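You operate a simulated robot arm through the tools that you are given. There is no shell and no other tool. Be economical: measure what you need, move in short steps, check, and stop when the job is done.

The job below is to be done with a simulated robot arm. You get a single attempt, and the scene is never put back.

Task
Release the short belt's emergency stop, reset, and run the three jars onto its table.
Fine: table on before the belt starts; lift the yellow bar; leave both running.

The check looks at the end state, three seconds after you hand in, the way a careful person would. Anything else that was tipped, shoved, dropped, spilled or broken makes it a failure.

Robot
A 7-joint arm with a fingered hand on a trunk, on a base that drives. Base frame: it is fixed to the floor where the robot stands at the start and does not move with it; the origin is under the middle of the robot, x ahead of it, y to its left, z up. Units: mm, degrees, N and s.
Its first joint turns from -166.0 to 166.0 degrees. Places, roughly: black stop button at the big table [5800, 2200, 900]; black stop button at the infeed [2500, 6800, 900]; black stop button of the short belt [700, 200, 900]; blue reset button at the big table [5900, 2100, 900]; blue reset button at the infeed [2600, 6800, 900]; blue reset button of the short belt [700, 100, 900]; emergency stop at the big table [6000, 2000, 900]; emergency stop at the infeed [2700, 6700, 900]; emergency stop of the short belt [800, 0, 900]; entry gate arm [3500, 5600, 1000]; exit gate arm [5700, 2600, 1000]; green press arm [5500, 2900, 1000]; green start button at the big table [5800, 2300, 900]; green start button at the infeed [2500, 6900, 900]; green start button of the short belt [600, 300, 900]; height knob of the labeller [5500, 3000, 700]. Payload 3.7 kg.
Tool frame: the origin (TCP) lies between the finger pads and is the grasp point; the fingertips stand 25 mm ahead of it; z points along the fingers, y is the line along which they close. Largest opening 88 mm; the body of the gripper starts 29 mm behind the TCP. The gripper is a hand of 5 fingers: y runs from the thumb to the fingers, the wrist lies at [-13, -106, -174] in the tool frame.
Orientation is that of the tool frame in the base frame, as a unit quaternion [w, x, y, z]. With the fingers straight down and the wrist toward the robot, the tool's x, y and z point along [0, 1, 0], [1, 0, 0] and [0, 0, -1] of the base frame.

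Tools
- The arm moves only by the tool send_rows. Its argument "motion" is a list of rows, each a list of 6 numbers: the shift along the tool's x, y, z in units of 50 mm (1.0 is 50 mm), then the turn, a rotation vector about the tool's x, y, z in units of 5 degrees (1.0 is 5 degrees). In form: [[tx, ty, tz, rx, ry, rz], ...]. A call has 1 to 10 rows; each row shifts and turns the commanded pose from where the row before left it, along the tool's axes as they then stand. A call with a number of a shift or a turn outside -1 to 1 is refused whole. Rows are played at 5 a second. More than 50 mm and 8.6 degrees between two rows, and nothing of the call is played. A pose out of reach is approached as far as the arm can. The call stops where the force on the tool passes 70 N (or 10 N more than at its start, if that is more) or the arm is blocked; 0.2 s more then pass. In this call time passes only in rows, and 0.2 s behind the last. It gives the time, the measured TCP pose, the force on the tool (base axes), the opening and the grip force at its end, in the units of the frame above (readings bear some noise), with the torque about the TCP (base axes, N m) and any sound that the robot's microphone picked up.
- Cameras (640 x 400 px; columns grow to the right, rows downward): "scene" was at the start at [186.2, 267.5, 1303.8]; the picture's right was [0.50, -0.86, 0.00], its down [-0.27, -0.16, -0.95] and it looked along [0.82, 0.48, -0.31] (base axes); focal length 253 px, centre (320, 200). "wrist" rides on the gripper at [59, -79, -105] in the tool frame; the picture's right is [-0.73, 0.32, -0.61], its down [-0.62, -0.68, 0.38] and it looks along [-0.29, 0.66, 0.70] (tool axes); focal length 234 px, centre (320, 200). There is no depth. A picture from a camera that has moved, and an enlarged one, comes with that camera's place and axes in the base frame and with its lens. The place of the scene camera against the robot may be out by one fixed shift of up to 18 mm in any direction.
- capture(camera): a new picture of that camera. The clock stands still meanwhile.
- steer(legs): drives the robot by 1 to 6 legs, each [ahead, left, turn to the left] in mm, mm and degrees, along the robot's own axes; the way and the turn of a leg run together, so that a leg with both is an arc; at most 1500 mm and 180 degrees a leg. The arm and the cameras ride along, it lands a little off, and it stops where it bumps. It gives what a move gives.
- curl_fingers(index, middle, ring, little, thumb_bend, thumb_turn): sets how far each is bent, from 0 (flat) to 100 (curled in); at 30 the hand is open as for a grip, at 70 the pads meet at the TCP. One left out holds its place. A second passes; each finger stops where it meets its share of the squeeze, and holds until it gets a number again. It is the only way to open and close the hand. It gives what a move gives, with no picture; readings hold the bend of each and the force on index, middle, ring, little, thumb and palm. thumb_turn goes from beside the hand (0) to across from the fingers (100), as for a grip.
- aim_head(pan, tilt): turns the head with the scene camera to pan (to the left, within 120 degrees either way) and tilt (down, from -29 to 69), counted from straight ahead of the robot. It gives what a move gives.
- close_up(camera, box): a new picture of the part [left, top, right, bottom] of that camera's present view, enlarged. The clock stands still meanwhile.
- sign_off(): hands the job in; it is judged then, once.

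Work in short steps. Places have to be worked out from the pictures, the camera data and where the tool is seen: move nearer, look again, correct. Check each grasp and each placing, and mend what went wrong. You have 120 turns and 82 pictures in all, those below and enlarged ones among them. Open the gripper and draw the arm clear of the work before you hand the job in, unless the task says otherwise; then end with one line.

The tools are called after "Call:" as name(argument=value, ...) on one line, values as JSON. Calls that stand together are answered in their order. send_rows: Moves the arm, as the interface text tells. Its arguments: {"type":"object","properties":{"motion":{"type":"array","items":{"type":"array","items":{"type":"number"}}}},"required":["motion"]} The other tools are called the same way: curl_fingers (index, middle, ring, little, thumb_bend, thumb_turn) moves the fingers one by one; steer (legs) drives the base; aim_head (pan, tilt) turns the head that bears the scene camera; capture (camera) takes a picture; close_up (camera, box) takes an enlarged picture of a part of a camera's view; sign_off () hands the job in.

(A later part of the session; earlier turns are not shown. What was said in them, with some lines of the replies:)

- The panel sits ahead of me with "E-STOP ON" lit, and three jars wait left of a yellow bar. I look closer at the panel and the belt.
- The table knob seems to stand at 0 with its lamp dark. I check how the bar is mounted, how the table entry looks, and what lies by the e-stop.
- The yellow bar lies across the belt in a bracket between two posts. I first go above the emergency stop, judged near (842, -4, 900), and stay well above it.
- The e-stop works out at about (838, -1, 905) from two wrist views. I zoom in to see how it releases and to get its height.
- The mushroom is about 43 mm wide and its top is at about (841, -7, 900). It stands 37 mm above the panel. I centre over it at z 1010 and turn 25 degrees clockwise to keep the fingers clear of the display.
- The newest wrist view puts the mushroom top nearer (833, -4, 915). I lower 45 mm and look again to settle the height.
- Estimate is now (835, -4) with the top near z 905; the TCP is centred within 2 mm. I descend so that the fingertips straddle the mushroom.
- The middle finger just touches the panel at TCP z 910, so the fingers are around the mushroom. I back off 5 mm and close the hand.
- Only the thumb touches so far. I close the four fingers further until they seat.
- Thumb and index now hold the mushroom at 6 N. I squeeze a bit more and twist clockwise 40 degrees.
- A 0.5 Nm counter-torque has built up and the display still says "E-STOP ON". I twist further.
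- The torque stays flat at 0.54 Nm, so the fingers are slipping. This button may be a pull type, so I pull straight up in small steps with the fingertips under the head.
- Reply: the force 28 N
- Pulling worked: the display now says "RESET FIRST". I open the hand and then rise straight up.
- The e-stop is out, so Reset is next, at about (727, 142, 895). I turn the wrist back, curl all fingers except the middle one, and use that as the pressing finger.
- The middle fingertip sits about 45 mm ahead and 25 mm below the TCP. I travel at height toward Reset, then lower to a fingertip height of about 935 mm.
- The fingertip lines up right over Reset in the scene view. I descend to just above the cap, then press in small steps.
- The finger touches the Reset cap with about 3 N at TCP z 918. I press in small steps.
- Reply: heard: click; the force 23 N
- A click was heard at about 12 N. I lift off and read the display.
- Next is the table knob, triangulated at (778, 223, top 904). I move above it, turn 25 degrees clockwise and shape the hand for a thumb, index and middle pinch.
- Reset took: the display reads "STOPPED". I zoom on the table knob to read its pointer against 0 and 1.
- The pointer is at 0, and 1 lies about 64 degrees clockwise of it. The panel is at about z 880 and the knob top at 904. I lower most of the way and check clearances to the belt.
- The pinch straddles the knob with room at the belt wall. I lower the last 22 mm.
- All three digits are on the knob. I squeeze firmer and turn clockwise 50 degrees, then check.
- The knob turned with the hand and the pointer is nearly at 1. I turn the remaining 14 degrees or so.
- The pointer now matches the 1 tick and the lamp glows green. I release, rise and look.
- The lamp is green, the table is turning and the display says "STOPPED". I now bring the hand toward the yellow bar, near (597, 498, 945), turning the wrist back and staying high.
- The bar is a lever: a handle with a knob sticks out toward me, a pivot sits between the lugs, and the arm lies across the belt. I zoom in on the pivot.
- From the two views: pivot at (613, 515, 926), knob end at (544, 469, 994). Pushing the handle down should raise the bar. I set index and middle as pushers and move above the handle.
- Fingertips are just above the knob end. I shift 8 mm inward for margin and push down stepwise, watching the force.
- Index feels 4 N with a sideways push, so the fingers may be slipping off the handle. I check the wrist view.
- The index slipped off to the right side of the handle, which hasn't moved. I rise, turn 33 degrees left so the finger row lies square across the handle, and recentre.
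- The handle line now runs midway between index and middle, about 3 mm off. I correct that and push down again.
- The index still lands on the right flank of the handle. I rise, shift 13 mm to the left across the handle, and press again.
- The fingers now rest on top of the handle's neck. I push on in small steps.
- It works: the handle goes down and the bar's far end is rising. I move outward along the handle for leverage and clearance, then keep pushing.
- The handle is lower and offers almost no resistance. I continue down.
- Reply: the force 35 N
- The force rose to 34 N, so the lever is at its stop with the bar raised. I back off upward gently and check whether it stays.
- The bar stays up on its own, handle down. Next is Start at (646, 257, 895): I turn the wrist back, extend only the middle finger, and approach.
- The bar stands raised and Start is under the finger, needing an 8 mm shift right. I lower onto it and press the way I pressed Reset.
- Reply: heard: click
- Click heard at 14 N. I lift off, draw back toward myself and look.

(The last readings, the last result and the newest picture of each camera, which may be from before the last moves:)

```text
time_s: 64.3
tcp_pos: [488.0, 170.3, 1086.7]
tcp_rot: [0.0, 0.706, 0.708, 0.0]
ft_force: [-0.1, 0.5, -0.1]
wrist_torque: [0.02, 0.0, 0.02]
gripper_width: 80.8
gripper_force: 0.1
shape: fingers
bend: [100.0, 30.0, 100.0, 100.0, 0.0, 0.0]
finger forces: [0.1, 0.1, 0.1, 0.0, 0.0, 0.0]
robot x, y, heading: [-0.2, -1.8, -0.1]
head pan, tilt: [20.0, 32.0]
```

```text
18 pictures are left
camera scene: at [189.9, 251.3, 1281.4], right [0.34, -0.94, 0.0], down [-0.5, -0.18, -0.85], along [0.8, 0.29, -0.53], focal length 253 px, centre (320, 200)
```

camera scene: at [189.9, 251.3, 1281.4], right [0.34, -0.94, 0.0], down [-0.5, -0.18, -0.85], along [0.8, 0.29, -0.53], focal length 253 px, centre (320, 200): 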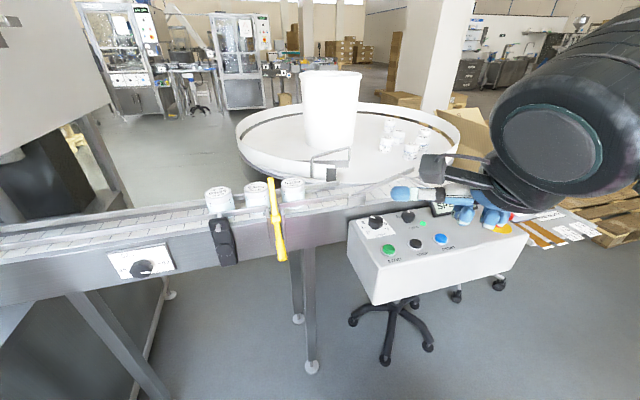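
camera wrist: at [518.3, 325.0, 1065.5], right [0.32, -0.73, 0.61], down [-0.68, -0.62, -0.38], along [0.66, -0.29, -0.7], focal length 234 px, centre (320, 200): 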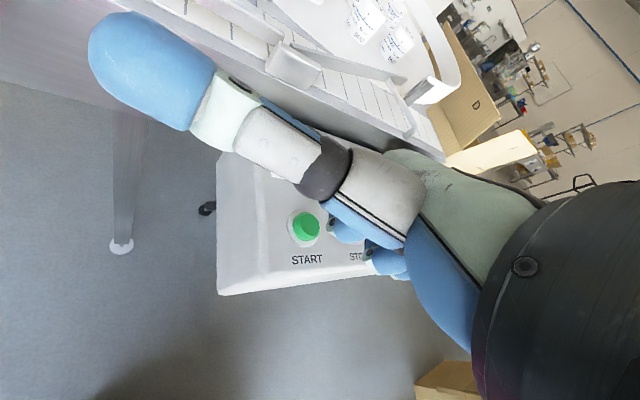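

The belt runs and the jars pass under the raised bar. I move the arm farther back and open the hand while they travel.

Call:
curl_fingers(index=30, middle=30, ring=30, little=30, thumb_bend=30, thumb_turn=98)

Call:
send_rows(motion=[[-0.7, -0.3, -0.4, 0, 0, 0], [-0.7, -0.3, -0.4, 0, 0, 0], [-0.7, -0.3, -0.4, 0, 0, 0], [-0.7, -0.3, -0.4, 0, 0, 0]])

Call:
capture(camera="scene")

```text
time_s: 65.3
tcp_pos: [487.2, 169.6, 1086.7]
tcp_rot: [-0.001, 0.707, 0.707, -0.001]
ft_force: [-0.7, 0.1, -0.3]
wrist_torque: [-0.02, 0.0, 0.02]
gripper_width: 84.9
gripper_force: 0.0
shape: fingers
bend: [30.0, 30.0, 30.0, 30.0, 30.0, 95.0]
finger forces: [0.0, 0.1, 0.0, 0.0, 0.0, 0.0]
robot x, y, heading: [-0.3, -1.7, 0.0]
head pan, tilt: [20.0, 32.0]
```

```text
time_s: 66.3
tcp_pos: [426.2, 30.2, 1166.3]
tcp_rot: [0.0, 0.707, 0.707, 0.001]
ft_force: [0.1, -0.7, 0.2]
wrist_torque: [-0.01, 0.0, 0.0]
gripper_width: 85.1
gripper_force: 0.0
shape: fingers
bend: [30.0, 30.0, 30.0, 30.0, 30.0, 96.0]
finger forces: [0.1, 0.0, 0.0, 0.0, 0.1, 0.1]
robot x, y, heading: [3.3, 0.3, -0.0]
head pan, tilt: [20.0, 32.0]
```

```text
17 pictures are left
camera scene: at [189.8, 251.2, 1281.4], right [0.34, -0.94, 0.0], down [-0.5, -0.18, -0.85], along [0.8, 0.29, -0.53], focal length 253 px, centre (320, 200)
```

scene: 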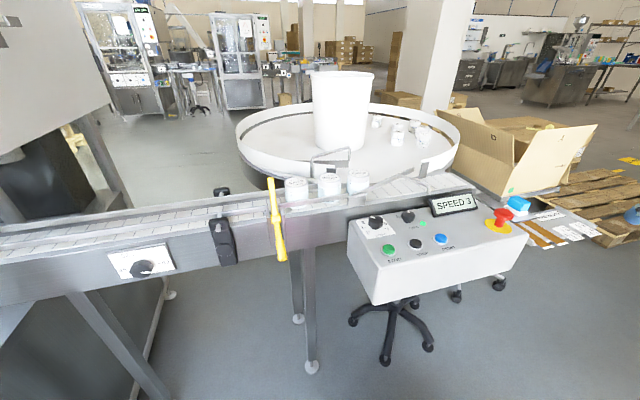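

The display shows "SPEED 3" and the jars approach the deflector. I let a few seconds pass with the arm still.

Call:
send_rows(motion=[[0, 0, 0, 0, 0, 0], [0, 0, 0, 0, 0, 0], [0, 0, 0, 0, 0, 0], [0, 0, 0, 0, 0, 0], [0, 0, 0, 0, 0, 0], [0, 0, 0, 0, 0, 0], [0, 0, 0, 0, 0, 0], [0, 0, 0, 0, 0, 0], [0, 0, 0, 0, 0, 0], [0, 0, 0, 0, 0, 0]])

Call:
close_up(camera="scene", box=[220, 60, 540, 260])

```text
time_s: 68.5
tcp_pos: [426.6, 29.7, 1166.7]
tcp_rot: [0.0, 0.707, 0.707, 0.0]
ft_force: [-0.5, 0.7, -0.3]
wrist_torque: [0.03, 0.0, -0.04]
gripper_width: 85.3
gripper_force: 0.1
shape: fingers
bend: [30.0, 30.0, 30.0, 30.0, 30.0, 96.0]
finger forces: [0.0, 0.0, 0.1, 0.0, 0.0, 0.1]
robot x, y, heading: [1.3, -1.1, -0.1]
head pan, tilt: [20.0, 32.0]
```

```text
2.00 times, centred on (380, 160) of scene
camera zoom: at [189.7, 251.1, 1281.4], right [0.34, -0.94, 0.0], down [-0.5, -0.18, -0.85], along [0.8, 0.29, -0.53], focal length 506 px, centre (200, 280)
```

zoom: 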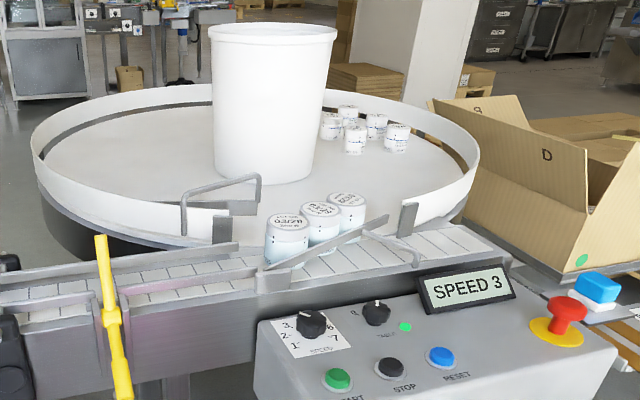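

The jars are sliding along the deflector onto the table. I wait some more.

Call:
send_rows(motion=[[0, 0, 0, 0, 0, 0], [0, 0, 0, 0, 0, 0], [0, 0, 0, 0, 0, 0], [0, 0, 0, 0, 0, 0], [0, 0, 0, 0, 0, 0], [0, 0, 0, 0, 0, 0], [0, 0, 0, 0, 0, 0], [0, 0, 0, 0, 0, 0], [0, 0, 0, 0, 0, 0], [0, 0, 0, 0, 0, 0]])

Call:
close_up(camera="scene", box=[220, 60, 540, 260])

```text
time_s: 70.7
tcp_pos: [426.7, 30.3, 1166.2]
tcp_rot: [0.0, 0.707, 0.707, 0.0]
ft_force: [0.6, 0.3, -0.4]
wrist_torque: [0.01, 0.01, 0.01]
gripper_width: 85.0
gripper_force: 0.0
shape: fingers
bend: [30.0, 30.0, 30.0, 30.0, 30.0, 96.0]
finger forces: [0.1, 0.0, 0.0, 0.1, 0.0, 0.0]
robot x, y, heading: [-2.2, -2.1, -0.3]
head pan, tilt: [20.0, 32.0]
```

```text
2.00 times, centred on (380, 160) of scene
camera zoom: at [189.7, 251.1, 1281.4], right [0.34, -0.94, 0.0], down [-0.5, -0.18, -0.85], along [0.8, 0.29, -0.53], focal length 506 px, centre (200, 280)
```

zoom: 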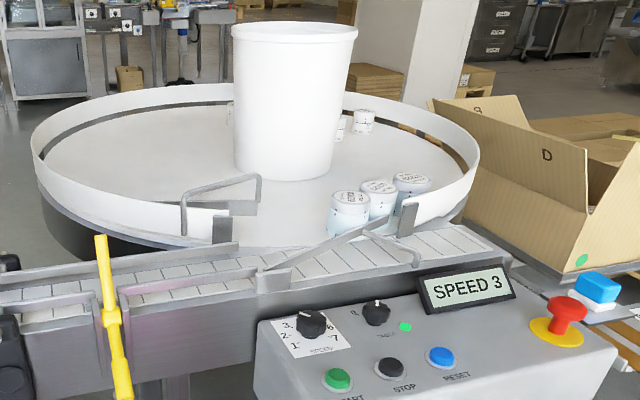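

All three jars are about on the table. I wait a bit more to see them carried clear.

Call:
send_rows(motion=[[0, 0, 0, 0, 0, 0], [0, 0, 0, 0, 0, 0], [0, 0, 0, 0, 0, 0], [0, 0, 0, 0, 0, 0], [0, 0, 0, 0, 0, 0], [0, 0, 0, 0, 0, 0], [0, 0, 0, 0, 0, 0], [0, 0, 0, 0, 0, 0], [0, 0, 0, 0, 0, 0], [0, 0, 0, 0, 0, 0]])

Call:
close_up(camera="scene", box=[220, 60, 540, 260])

```text
time_s: 72.9
tcp_pos: [427.4, 30.3, 1165.3]
tcp_rot: [0.0, 0.707, 0.707, 0.0]
ft_force: [0.3, -0.3, 0.2]
wrist_torque: [0.01, -0.01, -0.01]
gripper_width: 85.0
gripper_force: 0.1
shape: fingers
bend: [30.0, 30.0, 30.0, 30.0, 30.0, 96.0]
finger forces: [0.1, 0.0, 0.0, 0.0, 0.0, 0.0]
robot x, y, heading: [1.2, -2.2, 0.1]
head pan, tilt: [20.0, 32.0]
```

```text
2.00 times, centred on (380, 160) of scene
camera zoom: at [189.7, 251.1, 1281.4], right [0.34, -0.94, 0.0], down [-0.5, -0.18, -0.85], along [0.8, 0.29, -0.53], focal length 506 px, centre (200, 280)
```

zoom: 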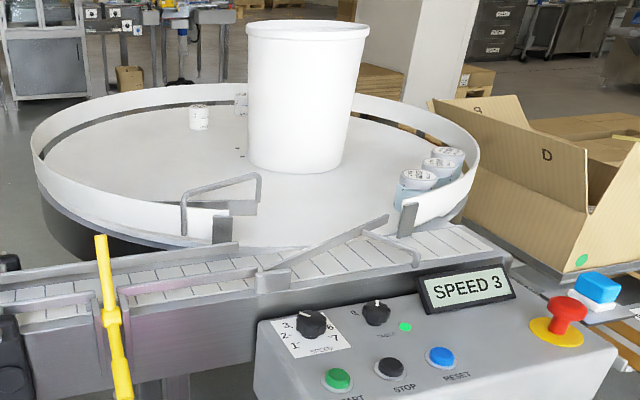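

All three jars ride on the table along its rim, with the belt and table running. One more check that they stand upright.

Call:
send_rows(motion=[[0, 0, 0, 0, 0, 0], [0, 0, 0, 0, 0, 0], [0, 0, 0, 0, 0, 0], [0, 0, 0, 0, 0, 0], [0, 0, 0, 0, 0, 0], [0, 0, 0, 0, 0, 0], [0, 0, 0, 0, 0, 0], [0, 0, 0, 0, 0, 0]])

Call:
close_up(camera="scene", box=[230, 60, 470, 210])

```text
time_s: 74.7
tcp_pos: [427.5, 30.8, 1164.6]
tcp_rot: [0.0, 0.706, 0.708, 0.0]
ft_force: [0.6, -0.3, -0.3]
wrist_torque: [0.01, 0.0, -0.01]
gripper_width: 85.1
gripper_force: 0.1
shape: fingers
bend: [30.0, 30.0, 30.0, 30.0, 30.0, 96.0]
finger forces: [0.0, 0.0, 0.1, 0.1, 0.1, 0.0]
robot x, y, heading: [0.2, 2.4, 0.1]
head pan, tilt: [20.0, 32.0]
```

```text
2.67 times, centred on (350, 135) of scene
camera zoom: at [189.7, 251.1, 1281.4], right [0.34, -0.94, 0.0], down [-0.5, -0.18, -0.85], along [0.8, 0.29, -0.53], focal length 674 px, centre (240, 373)
```

zoom: 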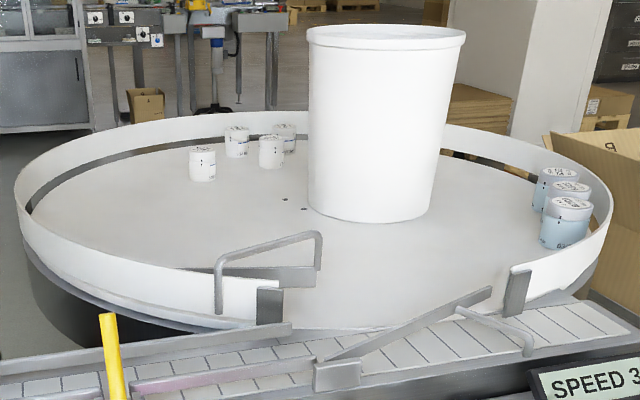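

The three jars stand upright on the turning table. The bar is up, belt and table are running, and the hand is open and clear, so I hand in.

Call:
sign_off()

```text
The job is handed in.
```

The short belt's emergency stop is released and reset, the yellow bar is lifted, and all three jars stand upright on the table. I switched the table on before starting the belt, and both are still running. The emergency stop released with a pull; an earlier attempt to twist it did nothing.
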